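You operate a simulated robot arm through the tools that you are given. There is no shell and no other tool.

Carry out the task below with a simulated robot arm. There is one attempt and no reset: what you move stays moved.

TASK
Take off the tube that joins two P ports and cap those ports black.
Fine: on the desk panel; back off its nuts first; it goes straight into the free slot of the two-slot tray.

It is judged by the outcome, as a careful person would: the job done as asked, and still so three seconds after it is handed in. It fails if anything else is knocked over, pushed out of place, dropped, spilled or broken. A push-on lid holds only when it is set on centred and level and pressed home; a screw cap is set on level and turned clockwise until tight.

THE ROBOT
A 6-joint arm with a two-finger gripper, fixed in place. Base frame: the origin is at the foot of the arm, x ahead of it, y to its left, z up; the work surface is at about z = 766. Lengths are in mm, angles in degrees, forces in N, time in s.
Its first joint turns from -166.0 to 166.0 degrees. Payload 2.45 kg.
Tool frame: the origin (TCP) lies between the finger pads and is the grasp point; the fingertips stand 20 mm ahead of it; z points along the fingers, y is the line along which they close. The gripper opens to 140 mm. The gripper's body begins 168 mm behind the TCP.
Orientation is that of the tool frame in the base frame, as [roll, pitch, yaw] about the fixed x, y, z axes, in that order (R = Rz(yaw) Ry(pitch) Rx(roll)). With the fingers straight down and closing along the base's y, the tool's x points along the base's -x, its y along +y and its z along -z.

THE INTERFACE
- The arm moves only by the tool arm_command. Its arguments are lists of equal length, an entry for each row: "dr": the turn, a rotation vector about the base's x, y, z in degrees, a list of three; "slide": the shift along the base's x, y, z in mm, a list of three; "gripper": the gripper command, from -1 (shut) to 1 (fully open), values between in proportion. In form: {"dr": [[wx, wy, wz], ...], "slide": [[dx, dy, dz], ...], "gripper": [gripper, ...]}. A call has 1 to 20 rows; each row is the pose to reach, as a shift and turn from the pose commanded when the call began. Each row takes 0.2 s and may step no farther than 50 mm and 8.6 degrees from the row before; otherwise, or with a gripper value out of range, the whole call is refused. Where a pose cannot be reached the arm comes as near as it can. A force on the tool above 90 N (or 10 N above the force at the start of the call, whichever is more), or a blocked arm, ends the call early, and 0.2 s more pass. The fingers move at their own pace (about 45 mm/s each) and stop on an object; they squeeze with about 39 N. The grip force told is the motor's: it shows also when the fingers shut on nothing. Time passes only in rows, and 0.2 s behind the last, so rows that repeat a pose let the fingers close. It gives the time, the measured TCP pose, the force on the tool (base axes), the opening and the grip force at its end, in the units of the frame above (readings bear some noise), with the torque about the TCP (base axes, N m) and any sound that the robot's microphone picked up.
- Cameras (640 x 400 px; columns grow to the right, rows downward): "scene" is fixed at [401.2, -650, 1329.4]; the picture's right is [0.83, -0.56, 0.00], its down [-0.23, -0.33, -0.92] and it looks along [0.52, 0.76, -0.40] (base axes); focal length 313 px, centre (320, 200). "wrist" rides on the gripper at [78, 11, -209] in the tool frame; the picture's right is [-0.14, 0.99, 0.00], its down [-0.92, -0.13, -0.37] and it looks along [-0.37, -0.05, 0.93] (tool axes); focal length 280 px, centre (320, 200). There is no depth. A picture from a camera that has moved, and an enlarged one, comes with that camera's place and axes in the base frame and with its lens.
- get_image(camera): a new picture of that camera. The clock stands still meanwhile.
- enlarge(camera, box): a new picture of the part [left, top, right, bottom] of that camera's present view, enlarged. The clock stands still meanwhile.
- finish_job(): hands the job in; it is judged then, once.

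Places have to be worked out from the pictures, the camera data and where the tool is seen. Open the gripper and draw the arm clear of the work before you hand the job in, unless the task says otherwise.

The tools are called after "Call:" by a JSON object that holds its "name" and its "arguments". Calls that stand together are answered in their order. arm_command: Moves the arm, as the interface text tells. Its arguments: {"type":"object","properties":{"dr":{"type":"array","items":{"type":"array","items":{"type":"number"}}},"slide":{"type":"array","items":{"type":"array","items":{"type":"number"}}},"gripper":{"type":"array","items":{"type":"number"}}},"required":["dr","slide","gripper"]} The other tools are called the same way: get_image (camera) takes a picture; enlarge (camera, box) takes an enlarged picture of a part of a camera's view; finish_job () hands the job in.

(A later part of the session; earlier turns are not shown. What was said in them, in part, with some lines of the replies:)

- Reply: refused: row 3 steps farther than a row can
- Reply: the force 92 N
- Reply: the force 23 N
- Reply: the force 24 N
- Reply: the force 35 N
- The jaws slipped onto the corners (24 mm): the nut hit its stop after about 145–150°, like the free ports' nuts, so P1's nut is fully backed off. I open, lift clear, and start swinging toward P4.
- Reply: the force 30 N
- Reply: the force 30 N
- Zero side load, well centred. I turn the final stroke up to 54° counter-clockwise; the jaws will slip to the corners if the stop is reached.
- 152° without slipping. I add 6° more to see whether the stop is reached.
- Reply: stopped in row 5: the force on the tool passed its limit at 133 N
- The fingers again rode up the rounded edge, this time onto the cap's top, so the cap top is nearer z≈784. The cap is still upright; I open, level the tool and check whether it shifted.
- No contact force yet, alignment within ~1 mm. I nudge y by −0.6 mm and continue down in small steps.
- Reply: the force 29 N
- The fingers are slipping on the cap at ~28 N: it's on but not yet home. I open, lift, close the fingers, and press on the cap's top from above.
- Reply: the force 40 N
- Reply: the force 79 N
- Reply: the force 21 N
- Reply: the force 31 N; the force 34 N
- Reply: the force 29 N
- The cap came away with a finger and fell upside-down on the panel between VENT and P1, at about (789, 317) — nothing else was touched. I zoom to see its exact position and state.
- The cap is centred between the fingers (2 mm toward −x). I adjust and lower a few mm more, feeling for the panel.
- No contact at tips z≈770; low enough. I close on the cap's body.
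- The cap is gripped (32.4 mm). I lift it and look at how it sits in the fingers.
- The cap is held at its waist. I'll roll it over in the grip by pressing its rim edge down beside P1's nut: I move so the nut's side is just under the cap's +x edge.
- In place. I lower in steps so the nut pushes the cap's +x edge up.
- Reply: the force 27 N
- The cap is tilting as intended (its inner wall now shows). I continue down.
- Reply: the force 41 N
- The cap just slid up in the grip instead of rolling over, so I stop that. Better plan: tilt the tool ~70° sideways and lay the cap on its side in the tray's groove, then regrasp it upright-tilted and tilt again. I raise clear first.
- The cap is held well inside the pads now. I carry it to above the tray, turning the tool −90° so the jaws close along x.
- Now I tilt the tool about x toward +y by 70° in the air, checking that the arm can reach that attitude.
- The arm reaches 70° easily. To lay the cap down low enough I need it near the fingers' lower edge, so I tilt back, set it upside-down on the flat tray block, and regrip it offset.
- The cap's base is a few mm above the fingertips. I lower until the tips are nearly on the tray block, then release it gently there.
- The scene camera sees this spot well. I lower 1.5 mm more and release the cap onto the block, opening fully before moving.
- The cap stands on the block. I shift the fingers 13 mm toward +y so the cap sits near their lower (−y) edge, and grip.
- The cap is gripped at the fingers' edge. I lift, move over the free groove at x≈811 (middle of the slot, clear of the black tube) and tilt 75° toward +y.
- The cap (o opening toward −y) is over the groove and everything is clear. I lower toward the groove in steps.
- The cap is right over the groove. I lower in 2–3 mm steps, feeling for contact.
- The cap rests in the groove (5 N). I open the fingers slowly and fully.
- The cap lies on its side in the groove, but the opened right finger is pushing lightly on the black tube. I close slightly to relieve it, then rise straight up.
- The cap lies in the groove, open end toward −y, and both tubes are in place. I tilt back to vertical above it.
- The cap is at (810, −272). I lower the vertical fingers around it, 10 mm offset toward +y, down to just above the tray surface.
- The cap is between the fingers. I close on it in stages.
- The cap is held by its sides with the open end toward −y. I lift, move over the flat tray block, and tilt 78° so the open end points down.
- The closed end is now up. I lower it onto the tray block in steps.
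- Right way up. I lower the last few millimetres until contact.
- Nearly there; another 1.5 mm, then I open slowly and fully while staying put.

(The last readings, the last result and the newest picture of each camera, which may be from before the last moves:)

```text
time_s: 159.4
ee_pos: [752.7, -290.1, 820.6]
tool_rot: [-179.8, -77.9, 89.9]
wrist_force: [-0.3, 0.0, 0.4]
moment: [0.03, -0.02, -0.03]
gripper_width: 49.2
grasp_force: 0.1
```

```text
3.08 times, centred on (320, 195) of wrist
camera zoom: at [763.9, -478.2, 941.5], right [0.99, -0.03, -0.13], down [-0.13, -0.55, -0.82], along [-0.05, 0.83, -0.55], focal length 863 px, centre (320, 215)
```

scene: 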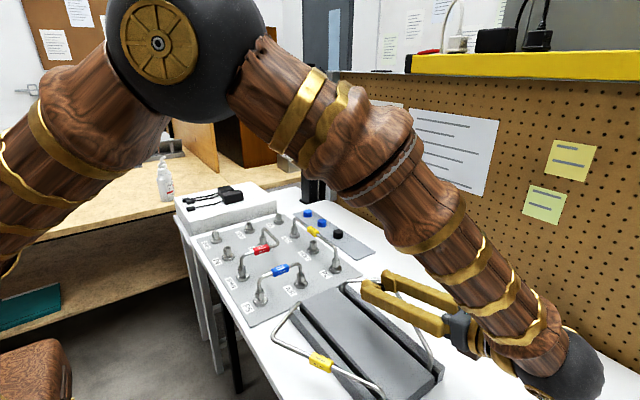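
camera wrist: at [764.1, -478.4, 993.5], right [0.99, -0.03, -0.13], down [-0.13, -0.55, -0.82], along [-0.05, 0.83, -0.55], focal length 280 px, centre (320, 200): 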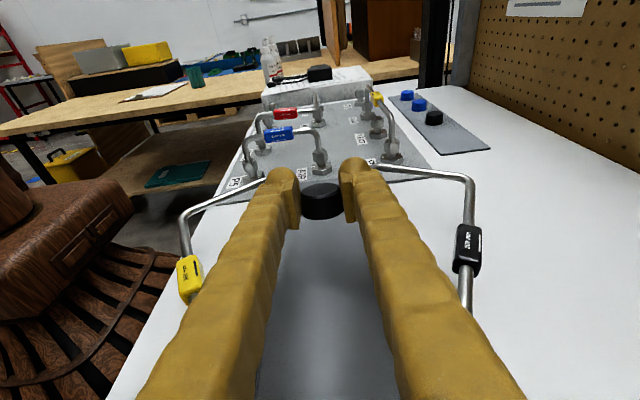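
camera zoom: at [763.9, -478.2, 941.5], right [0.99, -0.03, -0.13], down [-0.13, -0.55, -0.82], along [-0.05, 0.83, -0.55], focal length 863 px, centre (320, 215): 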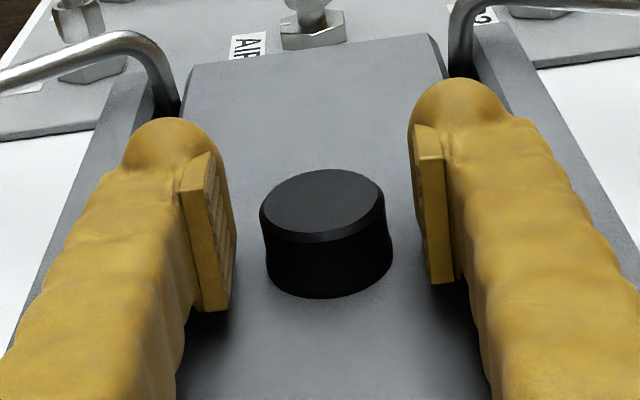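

The cap now stands right side up on the block. I rise straight up and tilt the tool back to vertical above it.

Call:
{"name": "arm_command", "arguments": {"dr": [[0, 0, 0], [0, 0, 0], [0, 0, 0], [-7.8, 0, 0], [-15.6, 0, 0], [-23.4, 0, 0], [-31.2, 0, 0], [-39, 0, 0], [-46.8, 0, 0], [-54.6, 0, 0], [-62.4, 0, 0], [-70.2, 0, 0], [-78, 0, 0], [-78, 0, 0], [-78, 0, 0]], "slide": [[0, 0, 5], [0, 0, 30], [0, 0, 60], [0, 0, 90], [0, 0, 100], [0, 0, 100], [0, 0, 100], [0, 0, 100], [0, 0, 100], [0, 0, 100], [0, 0, 100], [0, 0, 100], [0, 3, 90], [0, 6, 70], [0, 6, 70]], "gripper": [-0.2, -0.2, -0.2, -0.2, -0.2, -0.2, -0.2, -0.2, -0.2, -0.2, -0.2, -0.2, -0.1, -0.1, -0.1]}}

Call:
{"name": "enlarge", "arguments": {"camera": "wrist", "box": [250, 100, 390, 250]}}

Call:
{"name": "enlarge", "arguments": {"camera": "scene", "box": [290, 260, 450, 400]}}

```text
time_s: 162.6
ee_pos: [752.4, -284.2, 890.8]
tool_rot: [-179.9, 0.1, 89.9]
wrist_force: [-0.6, 0.7, 0.8]
moment: [-0.02, -0.01, -0.03]
gripper_width: 62.8
grasp_force: 0.0
```

```text
2.67 times, centred on (320, 175) of wrist
camera zoom: at [763.9, -205.8, 1100.1], right [0.99, -0.14, 0.0], down [-0.13, -0.92, 0.37], along [-0.05, -0.37, -0.93], focal length 748 px, centre (320, 267)
```

zoom: 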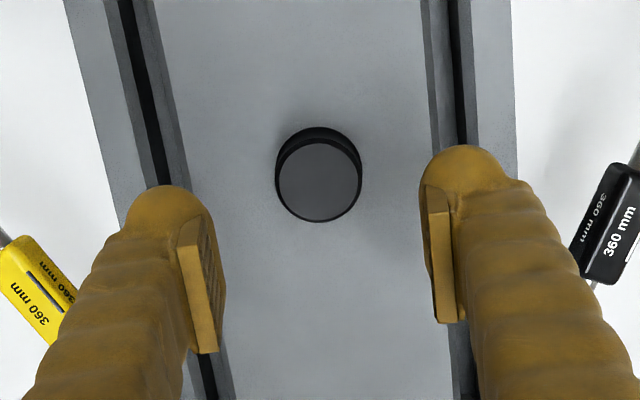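

```text
2.86 times, centred on (370, 330) of scene
camera zoom: at [401.2, -650.0, 1329.4], right [0.83, -0.56, 0.0], down [-0.23, -0.33, -0.92], along [0.52, 0.76, -0.4], focal length 894 px, centre (177, -171)
```

zoom: 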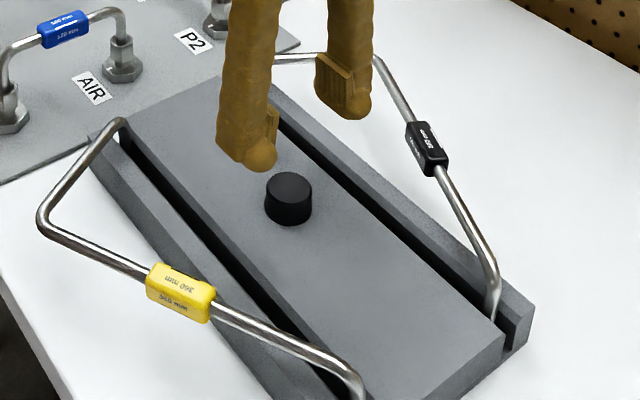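

The cap stands upright at (753, −281). I lower around it, centred, and grip it.

Call:
{"name": "arm_command", "arguments": {"dr": [[0, 0, 0], [0, 0, 0], [0, 0, 0], [0, 0, 0], [0, 0, 0], [0, 0, 0], [0, 0, 0], [0, 0, 0], [0, 0, 0], [0, 0, 0]], "slide": [[-1, 2.9, -25], [-1, 2.9, -50], [-1, 2.9, -65], [-1, 2.9, -69.5], [-1, 2.9, -69.5], [-1, 2.9, -69.5], [-1, 2.9, -69.5], [-1, 2.9, -69.5], [-1, 2.9, -69.5], [-1, 2.9, -69.5]], "gripper": [-0.1, -0.1, -0.1, -0.1, -0.25, -0.4, -0.48, -0.54, -0.65, -0.65]}}

Call:
{"name": "enlarge", "arguments": {"camera": "wrist", "box": [250, 100, 390, 250]}}

Call:
{"name": "enlarge", "arguments": {"camera": "scene", "box": [310, 280, 400, 360]}}

```text
time_s: 164.8
ee_pos: [751.7, -281.0, 821.1]
tool_rot: [-180.0, 0.1, 90.0]
wrist_force: [-0.4, -0.7, -0.3]
moment: [-0.02, 0.05, 0.02]
gripper_width: 32.3
grasp_force: 39.1
```

```text
2.67 times, centred on (320, 175) of wrist
camera zoom: at [762.8, -202.5, 1030.7], right [0.99, -0.14, 0.0], down [-0.13, -0.92, 0.37], along [-0.05, -0.37, -0.93], focal length 748 px, centre (320, 267)
```

zoom: 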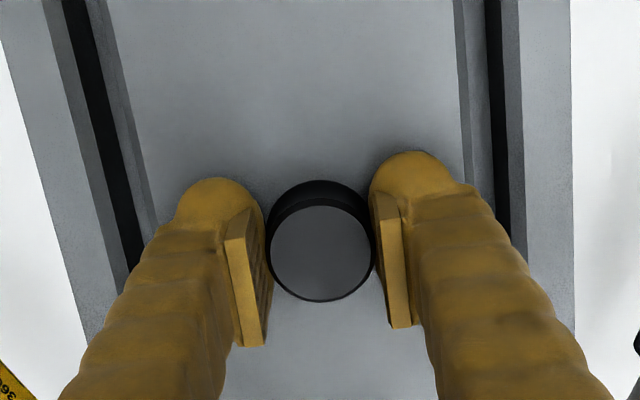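

```text
5.00 times, centred on (355, 320) of scene
camera zoom: at [401.2, -650.0, 1329.4], right [0.83, -0.56, 0.0], down [-0.23, -0.33, -0.92], along [0.52, 0.76, -0.4], focal length 1565 px, centre (145, -400)
```

zoom: 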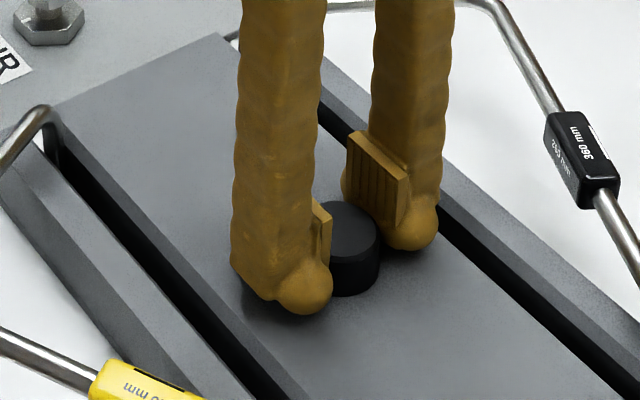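

The upright cap is held at its waist. I lift it and carry it over to P1.

Call:
{"name": "arm_command", "arguments": {"dr": [[0, 0, 0], [0, 0, 0], [0, 0, 0], [0, 0, 0], [0, 0, 0], [0, 0, 0], [0, 0, 0], [0, 0, 0], [0, 0, 0], [0, 0, 0], [0, 0, 0], [0, 0, 0], [0, 0, 0], [0, 0, 0], [0, 0, 0], [0, 0, 0], [0, 0, 0], [0, 0, 0], [0, 0, 0]], "slide": [[0, 0, 10], [0, 0, 50], [0, 0, 90], [8, 40, 90], [16, 80, 90], [24, 120, 90], [32, 160, 90], [40, 200, 90], [48, 240, 90], [56, 280, 90], [64, 320, 90], [72, 360, 90], [80, 400, 90], [88, 440, 90], [96, 480, 90], [104, 520, 90], [112, 560, 90], [117.7, 597.5, 90], [117.7, 597.5, 90]], "gripper": [-0.65, -0.65, -0.65, -0.65, -0.65, -0.65, -0.65, -0.65, -0.65, -0.65, -0.65, -0.65, -0.65, -0.65, -0.65, -0.65, -0.65, -0.65, -0.65]}}

Call:
{"name": "enlarge", "arguments": {"camera": "wrist", "box": [250, 100, 390, 250]}}

Call:
{"name": "enlarge", "arguments": {"camera": "scene", "box": [240, 150, 330, 240]}}

```text
time_s: 168.8
ee_pos: [870.9, 317.7, 911.3]
tool_rot: [180.0, 0.2, 90.0]
wrist_force: [0.1, -0.6, -1.4]
moment: [0.04, -0.03, 0.02]
gripper_width: 32.4
grasp_force: 39.1
```

```text
2.67 times, centred on (320, 175) of wrist
camera zoom: at [881.4, 395.3, 1120.9], right [0.99, -0.14, 0.0], down [-0.13, -0.92, 0.37], along [-0.05, -0.37, -0.93], focal length 748 px, centre (320, 267)
```

zoom: 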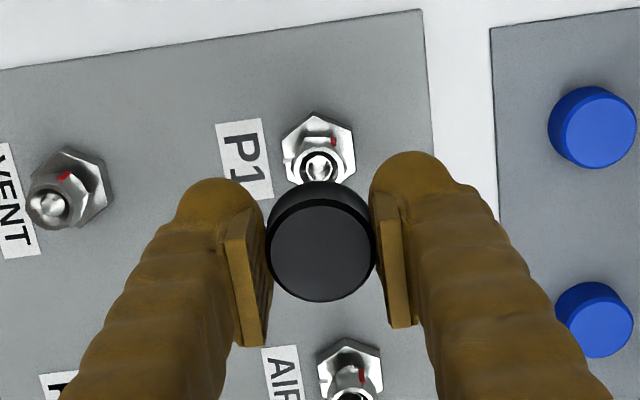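

```text
4.44 times, centred on (285, 195) of scene
camera zoom: at [401.2, -650.0, 1329.4], right [0.83, -0.56, 0.0], down [-0.23, -0.33, -0.92], along [0.52, 0.76, -0.4], focal length 1392 px, centre (476, 222)
```

zoom: 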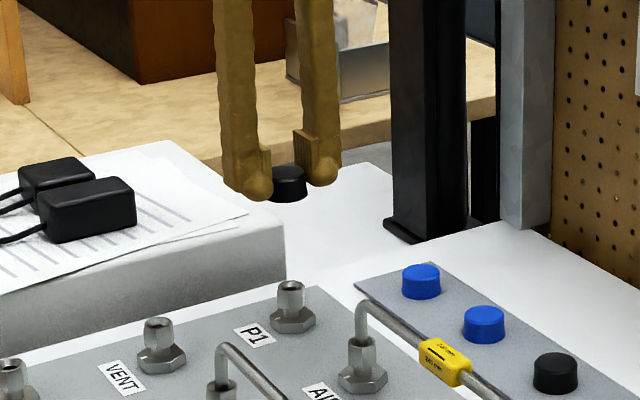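

The cap is above P1. I lower to a few mm above the nut with a −0.7 mm x correction, then compare axes in the scene view.

Call:
{"name": "arm_command", "arguments": {"dr": [[0, 0, 0], [0, 0, 0], [0, 0, 0], [0, 0, 0], [0, 0, 0]], "slide": [[-0.7, 0, -25], [-0.7, 0, -50], [-0.7, 0, -68], [-0.7, 0, -76], [-0.7, 0, -76]], "gripper": [-0.65, -0.65, -0.65, -0.65, -0.65]}}

Call:
{"name": "enlarge", "arguments": {"camera": "scene", "box": [267, 195, 297, 228]}}

Call:
{"name": "enlarge", "arguments": {"camera": "wrist", "box": [250, 100, 390, 250]}}

```text
time_s: 170.0
ee_pos: [869.2, 316.2, 836.2]
tool_rot: [-180.0, 0.0, 89.9]
wrist_force: [-0.8, 0.9, -0.4]
moment: [-0.02, 0.03, 0.04]
gripper_width: 32.3
grasp_force: 39.0
```

```text
12.12 times, centred on (282, 212) of scene
camera zoom: at [401.2, -650.0, 1329.4], right [0.83, -0.56, 0.0], down [-0.23, -0.33, -0.92], along [0.52, 0.76, -0.4], focal length 3795 px, centre (781, 61)
```

zoom: 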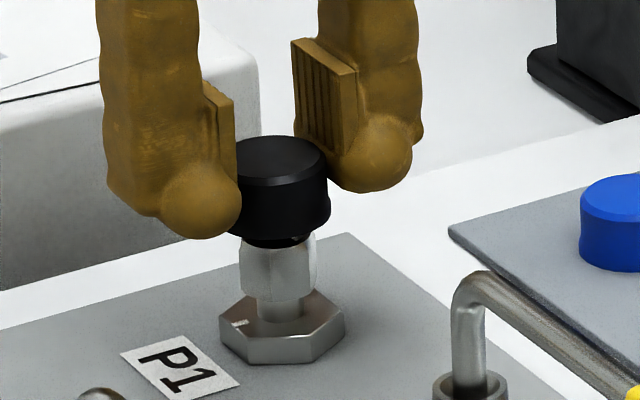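

```text
2.67 times, centred on (320, 175) of wrist
camera zoom: at [879.8, 394.6, 1044.7], right [0.99, -0.14, 0.0], down [-0.13, -0.92, 0.37], along [-0.05, -0.37, -0.93], focal length 748 px, centre (320, 267)
```

zoom: 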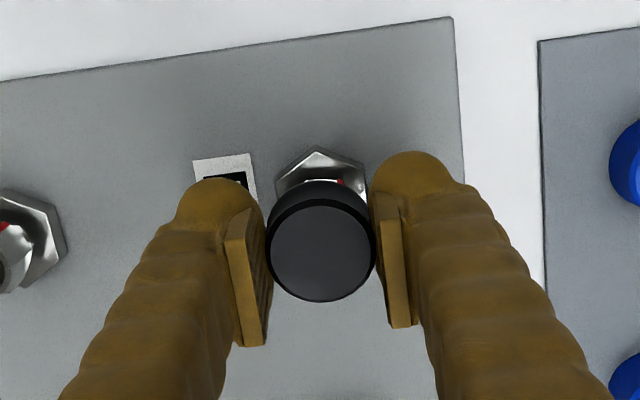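

Accounting for the finger hiding the cap's left edge, the axes agree within ~0.7 mm. I lower over the nut in steps.

Call:
{"name": "arm_command", "arguments": {"dr": [[0, 0, 0], [0, 0, 0], [0, 0, 0], [0, 0, 0], [0, 0, 0], [0, 0, 0]], "slide": [[-0.3, 0.2, -4], [-0.3, 0.2, -8], [-0.3, 0.2, -12], [-0.3, 0.2, -16], [-0.3, 0.2, -19], [-0.3, 0.2, -19]], "gripper": [-0.65, -0.65, -0.65, -0.65, -0.65, -0.65]}}

Call:
{"name": "enlarge", "arguments": {"camera": "scene", "box": [267, 195, 297, 228]}}

```text
time_s: 171.4
ee_pos: [870.0, 316.9, 817.1]
tool_rot: [-180.0, 0.1, 90.0]
wrist_force: [0.3, -0.9, -0.3]
moment: [0.03, 0.02, 0.02]
gripper_width: 32.2
grasp_force: 39.0
```

```text
12.12 times, centred on (282, 212) of scene
camera zoom: at [401.2, -650.0, 1329.4], right [0.83, -0.56, 0.0], down [-0.23, -0.33, -0.92], along [0.52, 0.76, -0.4], focal length 3795 px, centre (781, 61)
```

zoom: 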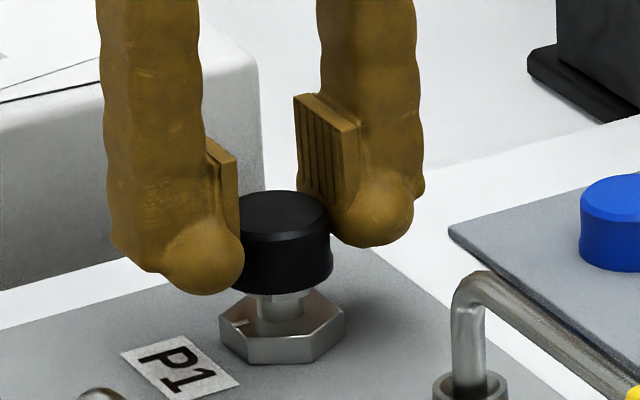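

The cap has slid over the nut without contact. I press down gently to seat it.

Call:
{"name": "arm_command", "arguments": {"dr": [[0, 0, 0], [0, 0, 0], [0, 0, 0], [0, 0, 0], [0, 0, 0]], "slide": [[0, 0, -1.5], [0, 0, -3], [0, 0, -4.5], [0, 0, -5.5], [0, 0, -5.5]], "gripper": [-0.65, -0.65, -0.65, -0.65, -0.65]}}

Call:
{"name": "enlarge", "arguments": {"camera": "scene", "box": [267, 195, 297, 228]}}

```text
time_s: 172.6
ee_pos: [869.6, 316.8, 811.4]
tool_rot: [-180.0, 0.1, 89.9]
wrist_force: [-1.7, 0.7, 14.7]
moment: [-0.02, 0.0, 0.01]
gripper_width: 32.0
grasp_force: 38.9
```

```text
12.12 times, centred on (282, 212) of scene
camera zoom: at [401.2, -650.0, 1329.4], right [0.83, -0.56, 0.0], down [-0.23, -0.33, -0.92], along [0.52, 0.76, -0.4], focal length 3795 px, centre (781, 61)
```

zoom: 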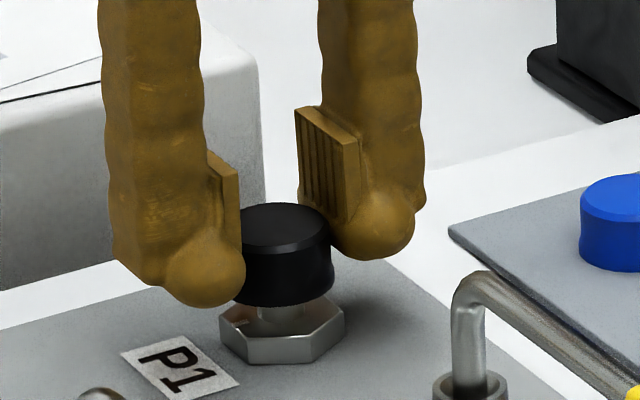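

The cap is seated with 15 N. I ease off, open wide with a pause so it can't be dragged, then rise and close the fingers to press from above.

Call:
{"name": "arm_command", "arguments": {"dr": [[0, 0, 0], [0, 0, 0], [0, 0, 0], [0, 0, 0], [0, 0, 0], [0, 0, 0], [0, 0, 0], [0, 0, 0]], "slide": [[0, 0, 1], [0, 0, 1], [0, 0, 1], [0, 0, 1], [0, 0, 1], [0, 0, 1], [0, 0, 1], [0, 0, 1]], "gripper": [-0.65, -0.52, -0.5, -0.45, -0.35, -0.2, -0.1, -0.1]}}

Call:
{"name": "enlarge", "arguments": {"camera": "scene", "box": [267, 195, 297, 228]}}

Call:
{"name": "enlarge", "arguments": {"camera": "wrist", "box": [250, 100, 390, 250]}}

```text
time_s: 174.4
ee_pos: [868.8, 316.3, 812.5]
tool_rot: [-180.0, 0.2, 89.9]
wrist_force: [-0.1, -0.1, 0.7]
moment: [-0.02, -0.04, 0.03]
gripper_width: 63.3
grasp_force: 0.1
```

```text
12.12 times, centred on (282, 212) of scene
camera zoom: at [401.2, -650.0, 1329.4], right [0.83, -0.56, 0.0], down [-0.23, -0.33, -0.92], along [0.52, 0.76, -0.4], focal length 3795 px, centre (781, 61)
```

zoom: 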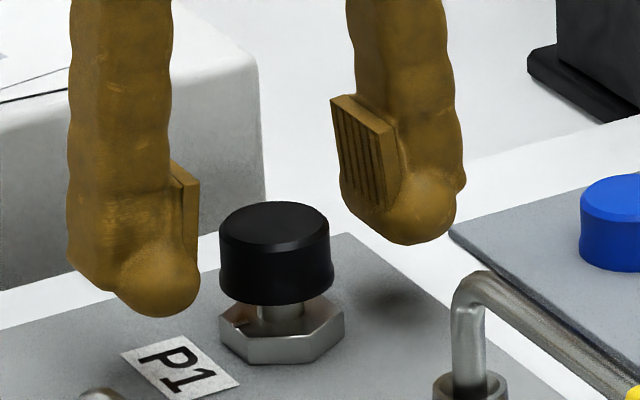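

```text
2.67 times, centred on (320, 175) of wrist
camera zoom: at [879.8, 394.9, 1021.3], right [0.99, -0.14, 0.0], down [-0.13, -0.92, 0.37], along [-0.05, -0.37, -0.93], focal length 748 px, centre (320, 267)
```

zoom: 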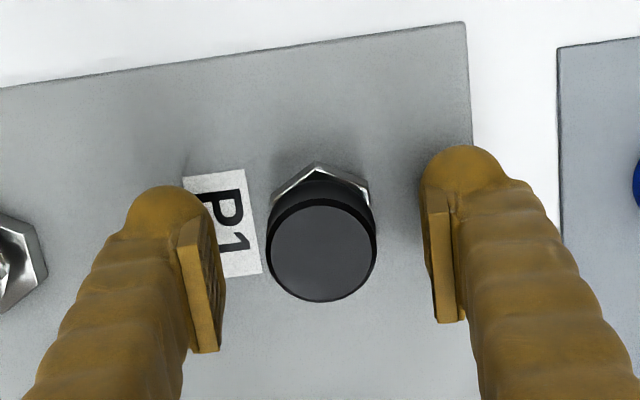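

The cap sits level and centred within half a millimetre. I rise, close the fingers, and press straight down on its top.

Call:
{"name": "arm_command", "arguments": {"dr": [[0, 0, 0], [0, 0, 0], [0, 0, 0], [0, 0, 0], [0, 0, 0], [0, 0, 0], [0, 0, 0], [0, 0, 0], [0, 0, 0], [0, 0, 0], [0, 0, 0], [0, 0, 0]], "slide": [[0, 0, 5], [0, 0, 25], [0, 0, 45], [0.7, -0.8, 45], [0.7, -0.8, 45], [0.7, -0.8, 45], [0.7, -0.8, 45], [0.7, -0.8, 30], [0.7, -0.8, 22], [0.7, -0.8, 19], [0.7, -0.8, 16], [0.7, -0.8, 16]], "gripper": [-0.1, -0.1, -0.1, -1, -1, -1, -1, -1, -1, -1, -1, -1]}}

Call:
{"name": "enlarge", "arguments": {"camera": "scene", "box": [267, 195, 297, 228]}}

```text
time_s: 177.0
ee_pos: [868.5, 316.4, 827.8]
tool_rot: [-180.0, 0.1, 90.0]
wrist_force: [-0.1, -0.6, 0.0]
moment: [0.02, -0.01, -0.03]
gripper_width: 0.0
grasp_force: 29.3
```

```text
12.12 times, centred on (282, 212) of scene
camera zoom: at [401.2, -650.0, 1329.4], right [0.83, -0.56, 0.0], down [-0.23, -0.33, -0.92], along [0.52, 0.76, -0.4], focal length 3795 px, centre (781, 61)
```

zoom: 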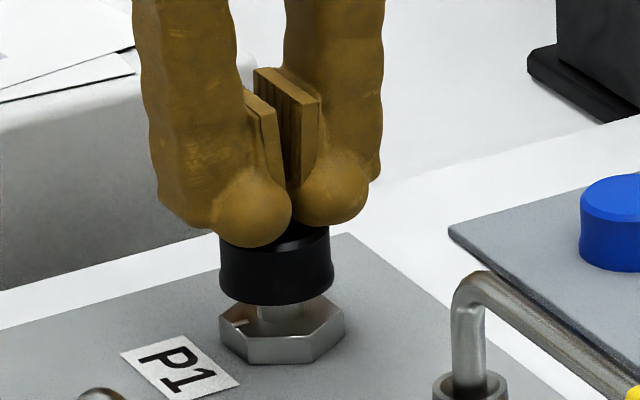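

Almost touching. I press down in 1 mm steps now, reading the force.

Call:
{"name": "arm_command", "arguments": {"dr": [[0, 0, 0], [0, 0, 0], [0, 0, 0], [0, 0, 0], [0, 0, 0]], "slide": [[0, 0, -1], [0, 0, -2], [0, 0, -3], [0, 0, -4], [0, 0, -4]], "gripper": [-1, -1, -1, -1, -1]}}

Call:
{"name": "enlarge", "arguments": {"camera": "scene", "box": [267, 195, 297, 228]}}

```text
time_s: 178.2
ee_pos: [869.6, 317.0, 825.4]
tool_rot: [179.9, 0.0, 90.0]
wrist_force: [-8.5, -1.6, 41.5]
moment: [-0.04, 0.18, -0.01]
gripper_width: 5.8
grasp_force: 28.9
```

```text
12.12 times, centred on (282, 212) of scene
camera zoom: at [401.2, -650.0, 1329.4], right [0.83, -0.56, 0.0], down [-0.23, -0.33, -0.92], along [0.52, 0.76, -0.4], focal length 3795 px, centre (781, 61)
```

zoom: 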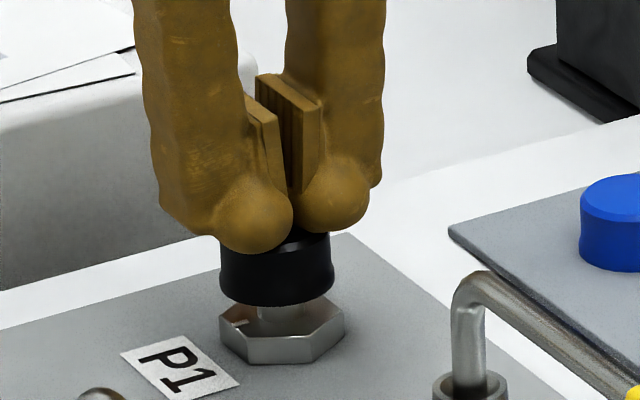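

41 N on the cap. I increase to about 80 N.

Call:
{"name": "arm_command", "arguments": {"dr": [[0, 0, 0], [0, 0, 0], [0, 0, 0], [0, 0, 0]], "slide": [[0, 0, -0.7], [0, 0, -1.4], [0, 0, -2.1], [0, 0, -2.1]], "gripper": [-1, -1, -1, -1]}}

Call:
{"name": "enlarge", "arguments": {"camera": "scene", "box": [267, 195, 297, 228]}}

```text
time_s: 179.2
ee_pos: [870.2, 315.9, 824.9]
tool_rot: [179.9, -0.1, 90.0]
wrist_force: [-12.7, -2.8, 81.2]
moment: [-0.1, 0.29, -0.02]
gripper_width: 5.8
grasp_force: 29.4
```

```text
12.12 times, centred on (282, 212) of scene
camera zoom: at [401.2, -650.0, 1329.4], right [0.83, -0.56, 0.0], down [-0.23, -0.33, -0.92], along [0.52, 0.76, -0.4], focal length 3795 px, centre (781, 61)
```

zoom: 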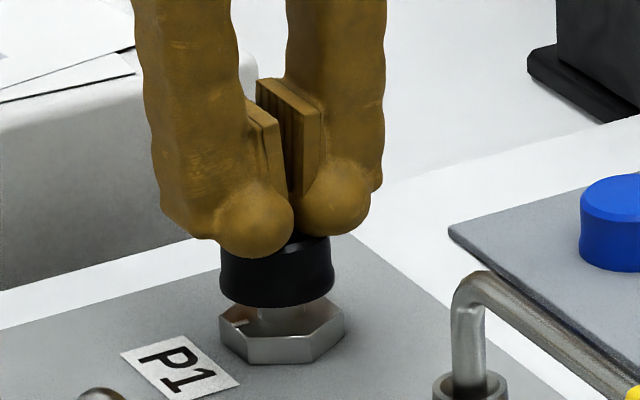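

81 N applied with the cap firmly seated and level. I lift off and head to the second black cap at (996, 108), opening the fingers on the way.

Call:
{"name": "arm_command", "arguments": {"dr": [[0, 0, 0], [0, 0, 0], [0, 0, 0], [0, 0, 0], [0, 0, 0], [0, 0, 0], [0, 0, 0], [0, 0, 0], [0, 0, 0], [0, 0, 0], [0, 0, 0]], "slide": [[0, 0, 10], [0, 0, 50], [0, 0, 90], [20, -35, 90], [40, -70, 90], [60, -105, 90], [80, -140, 90], [100, -175, 90], [125.7, -207.5, 90], [125.7, -207.5, 60], [125.7, -207.5, 60]], "gripper": [-1, -1, -1, -0.5, -0.2, -0.1, -0.1, -0.1, -0.1, -0.1, -0.1]}}

Call:
{"name": "enlarge", "arguments": {"camera": "wrist", "box": [250, 80, 390, 230]}}

Call:
{"name": "enlarge", "arguments": {"camera": "scene", "box": [260, 180, 380, 260]}}

```text
time_s: 181.6
ee_pos: [995.6, 109.5, 881.8]
tool_rot: [180.0, 0.1, 90.1]
wrist_force: [0.2, 0.2, 0.2]
moment: [0.0, 0.0, 0.01]
gripper_width: 62.8
grasp_force: 0.0
```

```text
2.67 times, centred on (320, 155) of wrist
camera zoom: at [1006.4, 186.6, 1091.3], right [0.99, -0.14, 0.0], down [-0.13, -0.92, 0.37], along [-0.05, -0.37, -0.93], focal length 748 px, centre (320, 320)
```

zoom: 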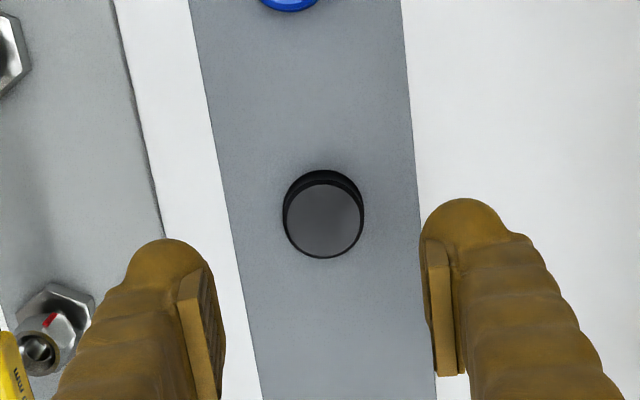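

```text
5.00 times, centred on (320, 220) of scene
camera zoom: at [401.2, -650.0, 1329.4], right [0.83, -0.56, 0.0], down [-0.23, -0.33, -0.92], along [0.52, 0.76, -0.4], focal length 1565 px, centre (320, 100)
```

zoom: 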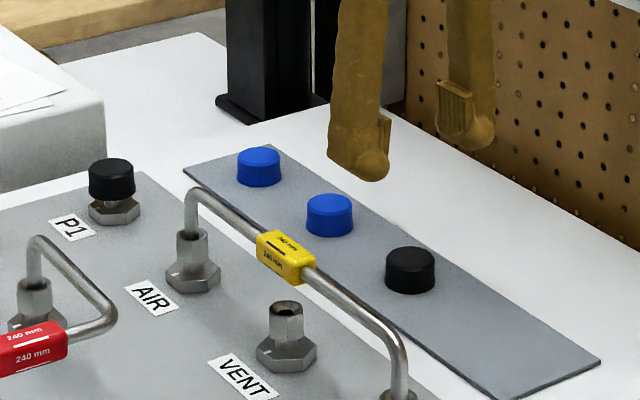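

P1 is capped. The second black cap is at (996.9, 109.9); I descend around it to tips z≈769 and grip in stages.

Call:
{"name": "arm_command", "arguments": {"dr": [[0, 0, 0], [0, 0, 0], [0, 0, 0], [0, 0, 0], [0, 0, 0], [0, 0, 0], [0, 0, 0], [0, 0, 0], [0, 0, 0], [0, 0, 0], [0, 0, 0]], "slide": [[0.4, 1.6, -30], [0.4, 1.6, -60], [0.4, 1.6, -80], [0.4, 1.6, -92], [0.4, 1.6, -92], [0.4, 1.6, -92], [0.4, 1.6, -92], [0.4, 1.6, -92], [0.4, 1.6, -92], [0.4, 1.6, -92], [0.4, 1.6, -92]], "gripper": [-0.1, -0.1, -0.1, -0.1, -0.1, -0.25, -0.4, -0.48, -0.54, -0.6, -0.6]}}

Call:
{"name": "enlarge", "arguments": {"camera": "wrist", "box": [250, 100, 390, 250]}}

Call:
{"name": "enlarge", "arguments": {"camera": "scene", "box": [310, 210, 380, 260]}}

```text
time_s: 184.0
ee_pos: [996.5, 110.7, 789.8]
tool_rot: [179.9, 0.1, 89.9]
wrist_force: [-0.4, -0.1, 0.1]
moment: [-0.01, 0.0, -0.03]
gripper_width: 33.6
grasp_force: 39.3
```

```text
2.67 times, centred on (320, 175) of wrist
camera zoom: at [1006.2, 188.2, 999.0], right [0.99, -0.14, 0.0], down [-0.13, -0.92, 0.37], along [-0.05, -0.37, -0.93], focal length 748 px, centre (320, 267)
```

zoom: 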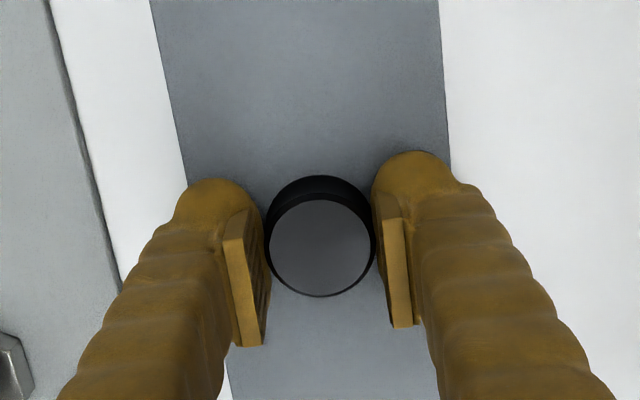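

```text
8.00 times, centred on (345, 235) of scene
camera zoom: at [401.2, -650.0, 1329.4], right [0.83, -0.56, 0.0], down [-0.23, -0.33, -0.92], along [0.52, 0.76, -0.4], focal length 2505 px, centre (120, -80)
```

zoom: 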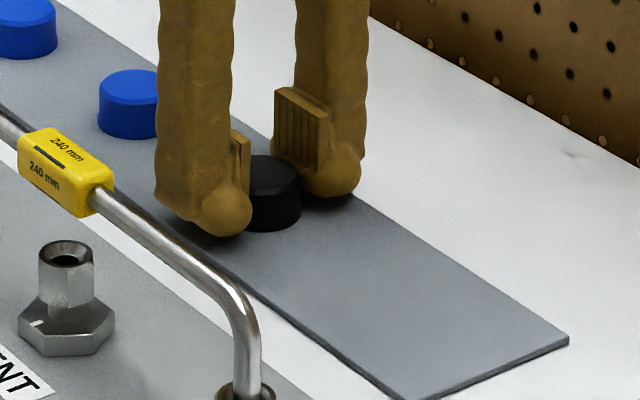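

The second cap is gripped (33.6 mm). I lift it straight up and carry it over the tubes to P4.

Call:
{"name": "arm_command", "arguments": {"dr": [[0, 0, 0], [0, 0, 0], [0, 0, 0], [0, 0, 0], [0, 0, 0], [0, 0, 0], [0, 0, 0], [0, 0, 0], [0, 0, 0], [0, 0, 0], [0, 0, 0], [0, 0, 0], [0, 0, 0], [0, 0, 0], [0, 0, 0], [0, 0, 0]], "slide": [[0, 0, 0], [0, 0, 5], [0, 0, 30], [0, 0, 70], [0, 0, 110], [0, 0, 120], [-40, 9, 120], [-80, 18, 120], [-120, 28, 120], [-160, 37, 120], [-200, 46, 120], [-240, 56, 120], [-280, 65, 120], [-320, 74, 120], [-366, 84.8, 120], [-366, 84.8, 120]], "gripper": [-0.65, -0.65, -0.65, -0.65, -0.65, -0.65, -0.65, -0.65, -0.65, -0.65, -0.65, -0.65, -0.65, -0.65, -0.65, -0.65]}}

Call:
{"name": "enlarge", "arguments": {"camera": "wrist", "box": [250, 100, 390, 250]}}

Call:
{"name": "enlarge", "arguments": {"camera": "scene", "box": [180, 160, 290, 260]}}

```text
time_s: 187.4
ee_pos: [629.6, 195.7, 909.1]
tool_rot: [-180.0, 0.1, 90.0]
wrist_force: [-0.2, 0.3, -0.7]
moment: [-0.01, 0.0, -0.01]
gripper_width: 33.1
grasp_force: 39.1
```

```text
2.67 times, centred on (320, 175) of wrist
camera zoom: at [639.6, 274.1, 1119.2], right [0.99, -0.14, 0.0], down [-0.13, -0.92, 0.37], along [-0.05, -0.37, -0.93], focal length 748 px, centre (320, 267)
```

zoom: 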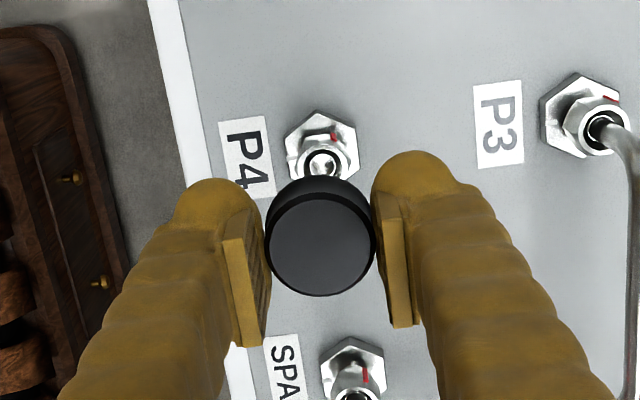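

```text
4.00 times, centred on (235, 210) of scene
camera zoom: at [401.2, -650.0, 1329.4], right [0.83, -0.56, 0.0], down [-0.23, -0.33, -0.92], along [0.52, 0.76, -0.4], focal length 1252 px, centre (660, 160)
```

zoom: 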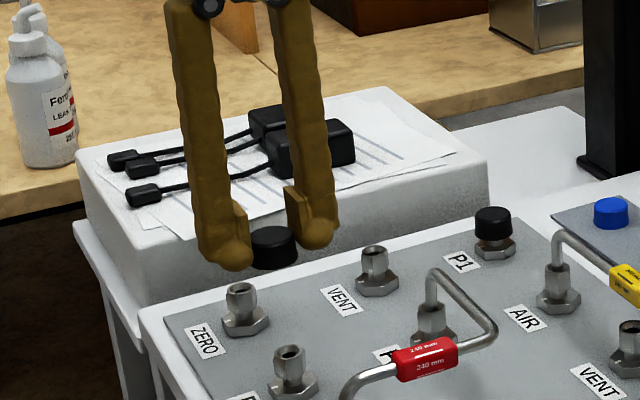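

Above P4. I correct by (+0.5, −1.0) mm and lower to a few mm above the nut to check alignment.

Call:
{"name": "arm_command", "arguments": {"dr": [[0, 0, 0], [0, 0, 0], [0, 0, 0], [0, 0, 0], [0, 0, 0]], "slide": [[0.5, -1, -25], [0.5, -1, -50], [0.5, -1, -66], [0.5, -1, -73], [0.5, -1, -73]], "gripper": [-0.65, -0.65, -0.65, -0.65, -0.65]}}

Call:
{"name": "enlarge", "arguments": {"camera": "scene", "box": [210, 220, 245, 260]}}

Call:
{"name": "enlarge", "arguments": {"camera": "wrist", "box": [250, 100, 390, 250]}}

```text
time_s: 188.6
ee_pos: [629.6, 194.3, 836.6]
tool_rot: [179.9, 0.1, 89.9]
wrist_force: [0.2, -0.4, -0.3]
moment: [-0.02, 0.02, 0.04]
gripper_width: 33.3
grasp_force: 38.6
```

```text
10.00 times, centred on (228, 240) of scene
camera zoom: at [401.2, -650.0, 1329.4], right [0.83, -0.56, 0.0], down [-0.23, -0.33, -0.92], along [0.52, 0.76, -0.4], focal length 3131 px, centre (1245, -200)
```

zoom: 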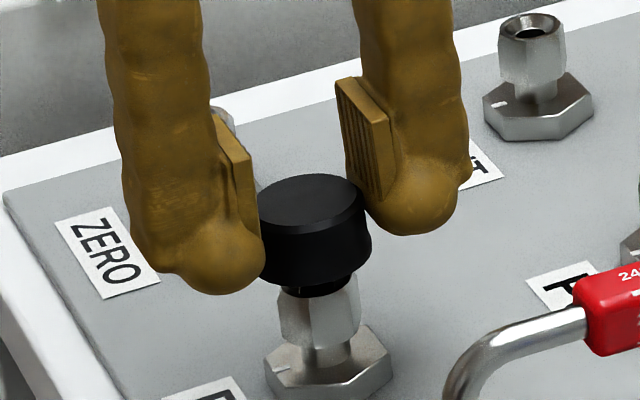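

```text
2.67 times, centred on (320, 175) of wrist
camera zoom: at [640.6, 273.2, 1046.6], right [0.99, -0.14, 0.0], down [-0.13, -0.92, 0.37], along [-0.05, -0.37, -0.93], focal length 748 px, centre (320, 267)
```

zoom: 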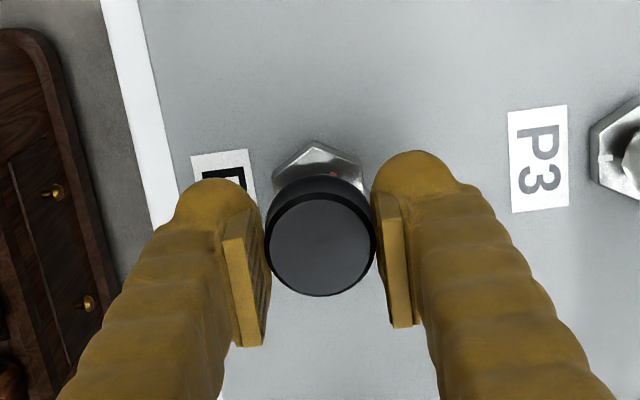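

The cap appears ~1.3 mm to the right of the nut axis in this view; I shift (−0.7, +0.4) mm and lower over the nut.

Call:
{"name": "arm_command", "arguments": {"dr": [[0, 0, 0], [0, 0, 0], [0, 0, 0], [0, 0, 0], [0, 0, 0], [0, 0, 0]], "slide": [[-0.7, 0.4, -4], [-0.7, 0.4, -8], [-0.7, 0.4, -12], [-0.7, 0.4, -16], [-0.7, 0.4, -19], [-0.7, 0.4, -19]], "gripper": [-0.65, -0.65, -0.65, -0.65, -0.65, -0.65]}}

Call:
{"name": "enlarge", "arguments": {"camera": "scene", "box": [210, 220, 245, 260]}}

```text
time_s: 190.0
ee_pos: [629.0, 194.2, 817.7]
tool_rot: [-180.0, 0.1, 90.0]
wrist_force: [-0.1, -0.4, -0.6]
moment: [-0.03, 0.0, 0.01]
gripper_width: 33.5
grasp_force: 39.1
```

```text
10.00 times, centred on (228, 240) of scene
camera zoom: at [401.2, -650.0, 1329.4], right [0.83, -0.56, 0.0], down [-0.23, -0.33, -0.92], along [0.52, 0.76, -0.4], focal length 3131 px, centre (1245, -200)
```

zoom: 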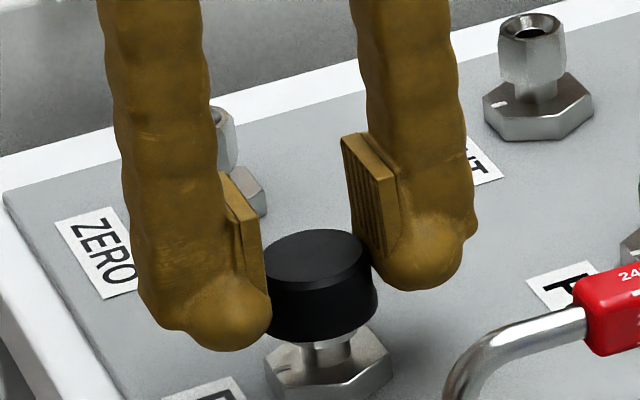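

The cap slides over P4's nut with no force. I lower to seat it.

Call:
{"name": "arm_command", "arguments": {"dr": [[0, 0, 0], [0, 0, 0], [0, 0, 0], [0, 0, 0], [0, 0, 0]], "slide": [[0, 0, -1.5], [0, 0, -3], [0, 0, -4.5], [0, 0, -6], [0, 0, -6]], "gripper": [-0.65, -0.65, -0.65, -0.65, -0.65]}}

Call:
{"name": "enlarge", "arguments": {"camera": "scene", "box": [210, 220, 245, 260]}}

```text
time_s: 191.2
ee_pos: [629.3, 193.1, 811.9]
tool_rot: [-180.0, 0.1, 90.1]
wrist_force: [-1.5, 2.0, 10.8]
moment: [0.04, 0.01, 0.02]
gripper_width: 33.5
grasp_force: 39.1
```

```text
10.00 times, centred on (228, 240) of scene
camera zoom: at [401.2, -650.0, 1329.4], right [0.83, -0.56, 0.0], down [-0.23, -0.33, -0.92], along [0.52, 0.76, -0.4], focal length 3131 px, centre (1245, -200)
```

zoom: 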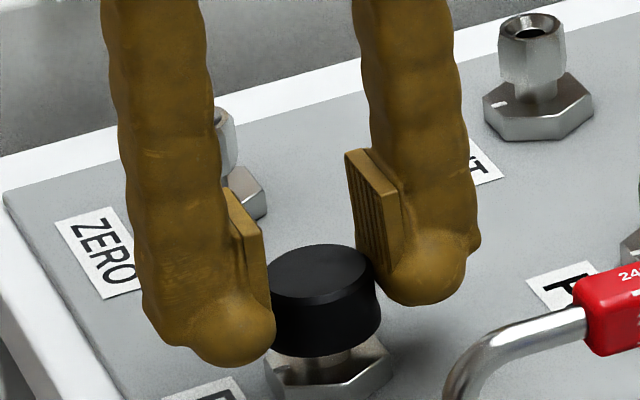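

Seated at 11 N. I press slightly more, ease off, and open wide in place.

Call:
{"name": "arm_command", "arguments": {"dr": [[0, 0, 0], [0, 0, 0], [0, 0, 0], [0, 0, 0], [0, 0, 0], [0, 0, 0], [0, 0, 0], [0, 0, 0], [0, 0, 0], [0, 0, 0]], "slide": [[0, 0, -0.5], [0, 0, -0.5], [0, 0, 0.7], [0, 0, 0.7], [0, 0, 0.7], [0, 0, 0.7], [0, 0, 0.7], [0, 0, 0.7], [0, 0, 0.7], [0, 0, 0.7]], "gripper": [-0.65, -0.65, -0.65, -0.52, -0.5, -0.45, -0.35, -0.2, -0.1, -0.1]}}

Call:
{"name": "enlarge", "arguments": {"camera": "scene", "box": [210, 220, 245, 260]}}

Call:
{"name": "enlarge", "arguments": {"camera": "wrist", "box": [250, 100, 390, 250]}}

```text
time_s: 193.4
ee_pos: [629.9, 193.6, 812.6]
tool_rot: [-180.0, 0.1, 90.0]
wrist_force: [0.9, 0.5, -0.1]
moment: [-0.03, 0.02, 0.01]
gripper_width: 62.9
grasp_force: 0.1
```

```text
10.00 times, centred on (228, 240) of scene
camera zoom: at [401.2, -650.0, 1329.4], right [0.83, -0.56, 0.0], down [-0.23, -0.33, -0.92], along [0.52, 0.76, -0.4], focal length 3131 px, centre (1245, -200)
```

zoom: 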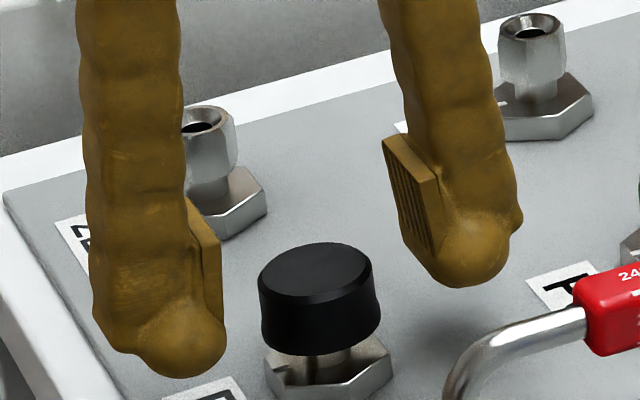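

```text
2.67 times, centred on (320, 175) of wrist
camera zoom: at [640.3, 272.4, 1022.1], right [0.99, -0.14, 0.0], down [-0.13, -0.92, 0.37], along [-0.05, -0.37, -0.93], focal length 748 px, centre (320, 267)
```

zoom: 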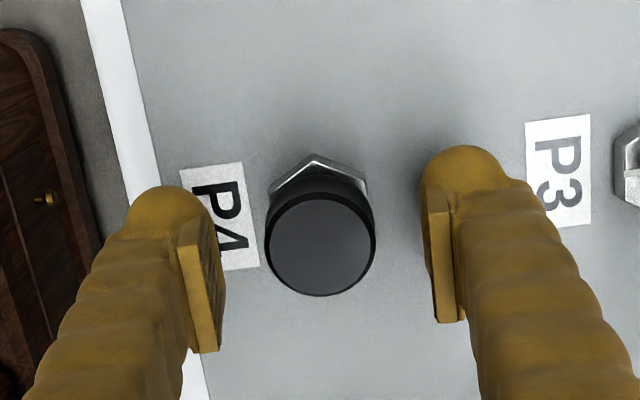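

P4's cap is level and centred. I rise, close the fingers, and press it home from above as with the first.

Call:
{"name": "arm_command", "arguments": {"dr": [[0, 0, 0], [0, 0, 0], [0, 0, 0], [0, 0, 0], [0, 0, 0], [0, 0, 0], [0, 0, 0], [0, 0, 0], [0, 0, 0], [0, 0, 0], [0, 0, 0], [0, 0, 0]], "slide": [[0, 0, 5], [0, 0, 25], [0, 0, 45], [0, 0.8, 45], [0, 0.8, 45], [0, 0.8, 45], [0, 0.8, 45], [0, 0.8, 30], [0, 0.8, 22], [0, 0.8, 19], [0, 0.8, 16], [0, 0.8, 16]], "gripper": [-0.1, -0.1, -0.1, -1, -1, -1, -1, -1, -1, -1, -1, -1]}}

Call:
{"name": "enlarge", "arguments": {"camera": "scene", "box": [210, 220, 245, 260]}}

```text
time_s: 196.0
ee_pos: [630.5, 195.4, 828.1]
tool_rot: [180.0, 0.1, 90.0]
wrist_force: [-0.5, -0.5, -0.2]
moment: [-0.01, -0.02, -0.02]
gripper_width: 0.2
grasp_force: 29.3
```

```text
10.00 times, centred on (228, 240) of scene
camera zoom: at [401.2, -650.0, 1329.4], right [0.83, -0.56, 0.0], down [-0.23, -0.33, -0.92], along [0.52, 0.76, -0.4], focal length 3131 px, centre (1245, -200)
```

zoom: 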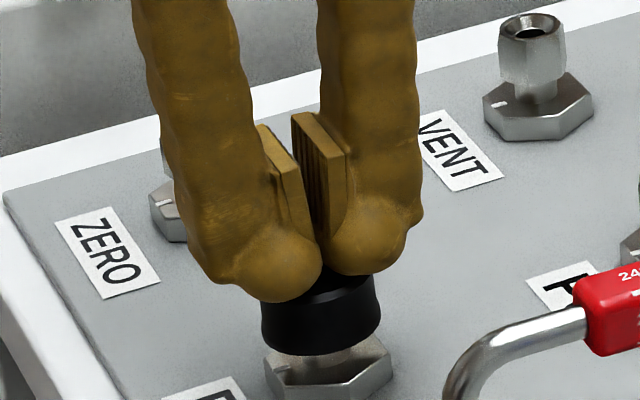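

Call:
{"name": "arm_command", "arguments": {"dr": [[0, 0, 0], [0, 0, 0], [0, 0, 0], [0, 0, 0], [0, 0, 0]], "slide": [[0, 0, -1], [0, 0, -2], [0, 0, -3], [0, 0, -4], [0, 0, -4]], "gripper": [-1, -1, -1, -1, -1]}}

Call:
{"name": "enlarge", "arguments": {"camera": "scene", "box": [210, 220, 245, 260]}}

```text
time_s: 197.2
ee_pos: [630.0, 194.6, 824.4]
tool_rot: [180.0, 0.0, 90.0]
wrist_force: [-9.3, -5.2, 51.6]
moment: [-0.14, 0.16, 0.0]
gripper_width: 5.8
grasp_force: 29.7
```

```text
10.00 times, centred on (228, 240) of scene
camera zoom: at [401.2, -650.0, 1329.4], right [0.83, -0.56, 0.0], down [-0.23, -0.33, -0.92], along [0.52, 0.76, -0.4], focal length 3131 px, centre (1245, -200)
```

zoom: 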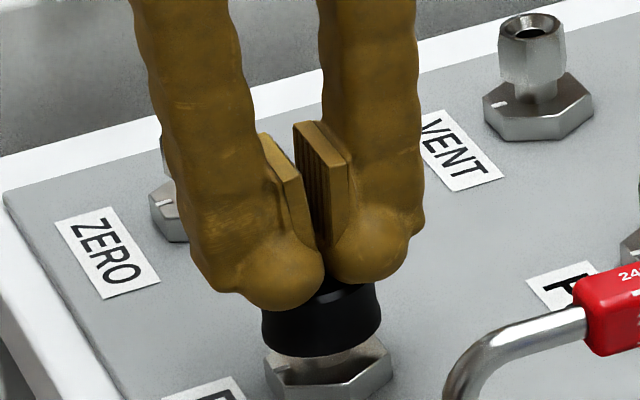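

52 N; I bring it to about 80 N, then lift clear.

Call:
{"name": "arm_command", "arguments": {"dr": [[0, 0, 0], [0, 0, 0], [0, 0, 0]], "slide": [[0, 0, -0.7], [0, 0, -1.4], [0, 0, -1.4]], "gripper": [-1, -1, -1]}}

Call:
{"name": "arm_command", "arguments": {"dr": [[0, 0, 0], [0, 0, 0], [0, 0, 0], [0, 0, 0], [0, 0, 0]], "slide": [[0, 0, 8], [0, 0, 40], [0, 0, 80], [0, 0, 120], [0, 0, 120]], "gripper": [-1, -1, -1, -1, -0.5]}}

Call:
{"name": "enlarge", "arguments": {"camera": "scene", "box": [210, 220, 245, 260]}}

Call:
{"name": "enlarge", "arguments": {"camera": "scene", "box": [180, 190, 390, 310]}}

Call:
{"name": "enlarge", "arguments": {"camera": "scene", "box": [250, 260, 460, 400]}}

```text
time_s: 198.0
ee_pos: [630.1, 193.5, 823.7]
tool_rot: [179.8, 0.0, 90.0]
wrist_force: [-10.0, -1.4, 82.8]
moment: [-0.04, 0.23, 0.02]
gripper_width: 5.9
grasp_force: 29.0
```

```text
time_s: 199.2
ee_pos: [629.3, 195.2, 943.3]
tool_rot: [180.0, 0.1, 90.1]
wrist_force: [-1.1, -0.1, -0.2]
moment: [0.03, -0.01, -0.02]
gripper_width: 33.9
grasp_force: 0.0
```

```text
10.00 times, centred on (228, 240) of scene
camera zoom: at [401.2, -650.0, 1329.4], right [0.83, -0.56, 0.0], down [-0.23, -0.33, -0.92], along [0.52, 0.76, -0.4], focal length 3131 px, centre (1245, -200)
```

zoom: 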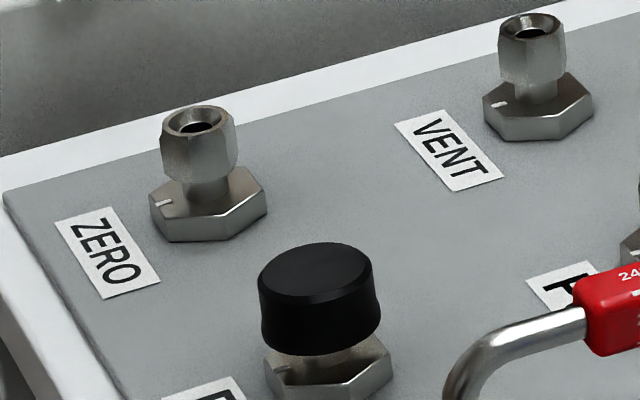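

```text
3.05 times, centred on (285, 250) of scene
camera zoom: at [401.2, -650.0, 1329.4], right [0.83, -0.56, 0.0], down [-0.23, -0.33, -0.92], along [0.52, 0.76, -0.4], focal length 954 px, centre (427, 48)
```

zoom: 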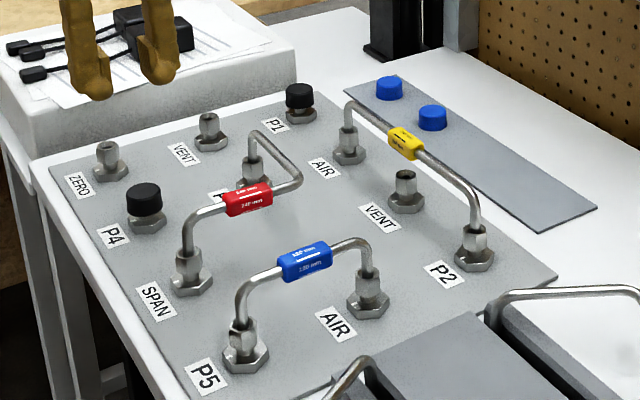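

```text
2.86 times, centred on (355, 330) of scene
camera zoom: at [401.2, -650.0, 1329.4], right [0.83, -0.56, 0.0], down [-0.23, -0.33, -0.92], along [0.52, 0.76, -0.4], focal length 894 px, centre (220, -171)
```

zoom: 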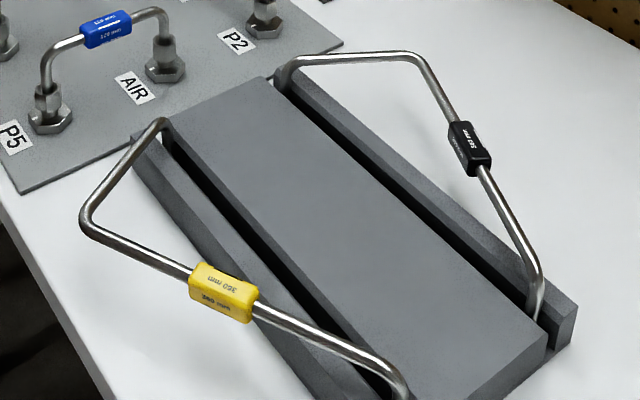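

Both P ports wear black caps, level and centred; the black 360 mm tube rests in the free slot, and everything else is undisturbed. I open the gripper and draw the arm up and clear.

Call:
{"name": "arm_command", "arguments": {"dr": [[0, 0, 0], [0, 0, 0], [0, 0, 0], [0, 0, 0], [0, 0, 0], [0, 0, 0], [0, 0, 0]], "slide": [[0, 0, 30], [0, 0, 70], [0, 0, 110], [0, 0, 140], [0, 0, 150], [0, 0, 150], [0, 0, 150]], "gripper": [0, 0.5, 1, 1, 1, 1, 1]}}

Call:
{"name": "get_image", "arguments": {"camera": "scene"}}

Call:
{"name": "get_image", "arguments": {"camera": "wrist"}}

Call:
{"name": "enlarge", "arguments": {"camera": "scene", "box": [260, 200, 310, 240]}}

```text
time_s: 200.8
ee_pos: [630.3, 195.0, 1092.1]
tool_rot: [179.8, 0.0, 90.0]
wrist_force: [0.9, -0.2, 0.3]
moment: [-0.01, 0.02, 0.02]
gripper_width: 140.0
grasp_force: 0.1
```

```text
taken
```

scene: 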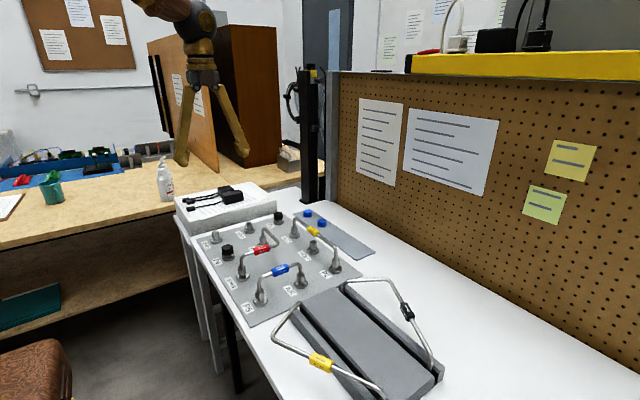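

```text
taken
camera wrist: at [639.8, 273.3, 1302.4], right [0.99, -0.14, 0.0], down [-0.13, -0.92, 0.37], along [-0.05, -0.37, -0.93], focal length 280 px, centre (320, 200)
```

wrist: 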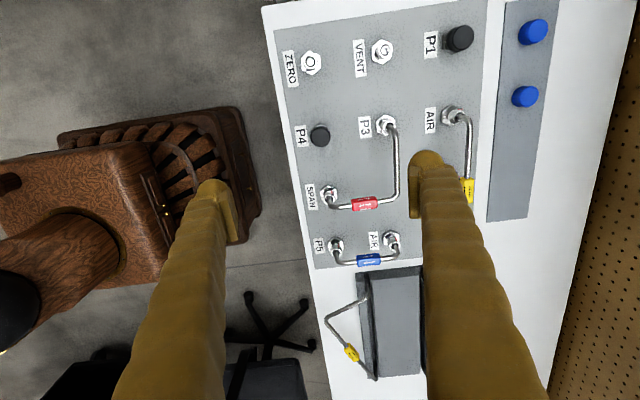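

```text
10.00 times, centred on (285, 220) of scene
camera zoom: at [401.2, -650.0, 1329.4], right [0.83, -0.56, 0.0], down [-0.23, -0.33, -0.92], along [0.52, 0.76, -0.4], focal length 3131 px, centre (670, 0)
```

zoom: 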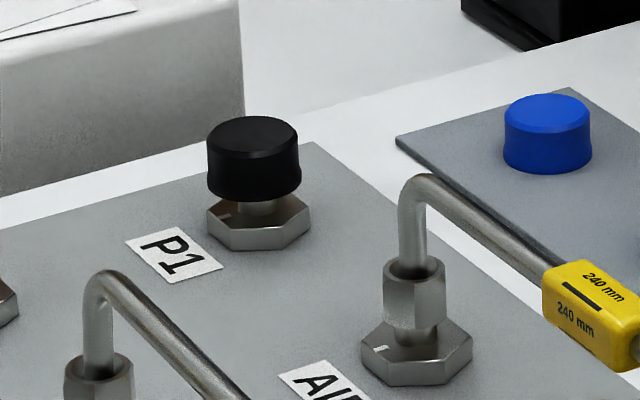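

The arm is clear and the gripper is open. P1 and P4 are capped black, the tube is in the free slot, and the blue caps and the other tubes are where they were. I hand the job in.

Call:
{"name": "finish_job", "arguments": {}}

```text
The job is handed in.
```

The tube joining P4 and P1 (black sleeve, 360 mm) is off and standing in the free slot of the tray. Both ports now have black caps. I backed both nuts off to their stops before lifting the tube.

- **Caps not locked on:** They sit level and centred over the nuts, and I pressed each from above with about 80 N. On P1, a gentle pull after an earlier press lifted the cap freely. I did not repeat the pull test after the final press on either port.
- **Dropped cap:** While I was fitting the P1 cap, it came away with the fingers and landed upside down on the panel. I picked it up, used the tray to turn it over, and refitted it.
- **Contact with the stored tube:** While I was turning that cap, a finger pushed lightly on the stored tube. In the last pictures both its ends are still in the slot.
- **Everything else:** The last pictures show the other tubes, the free ports and the blue caps where they were.
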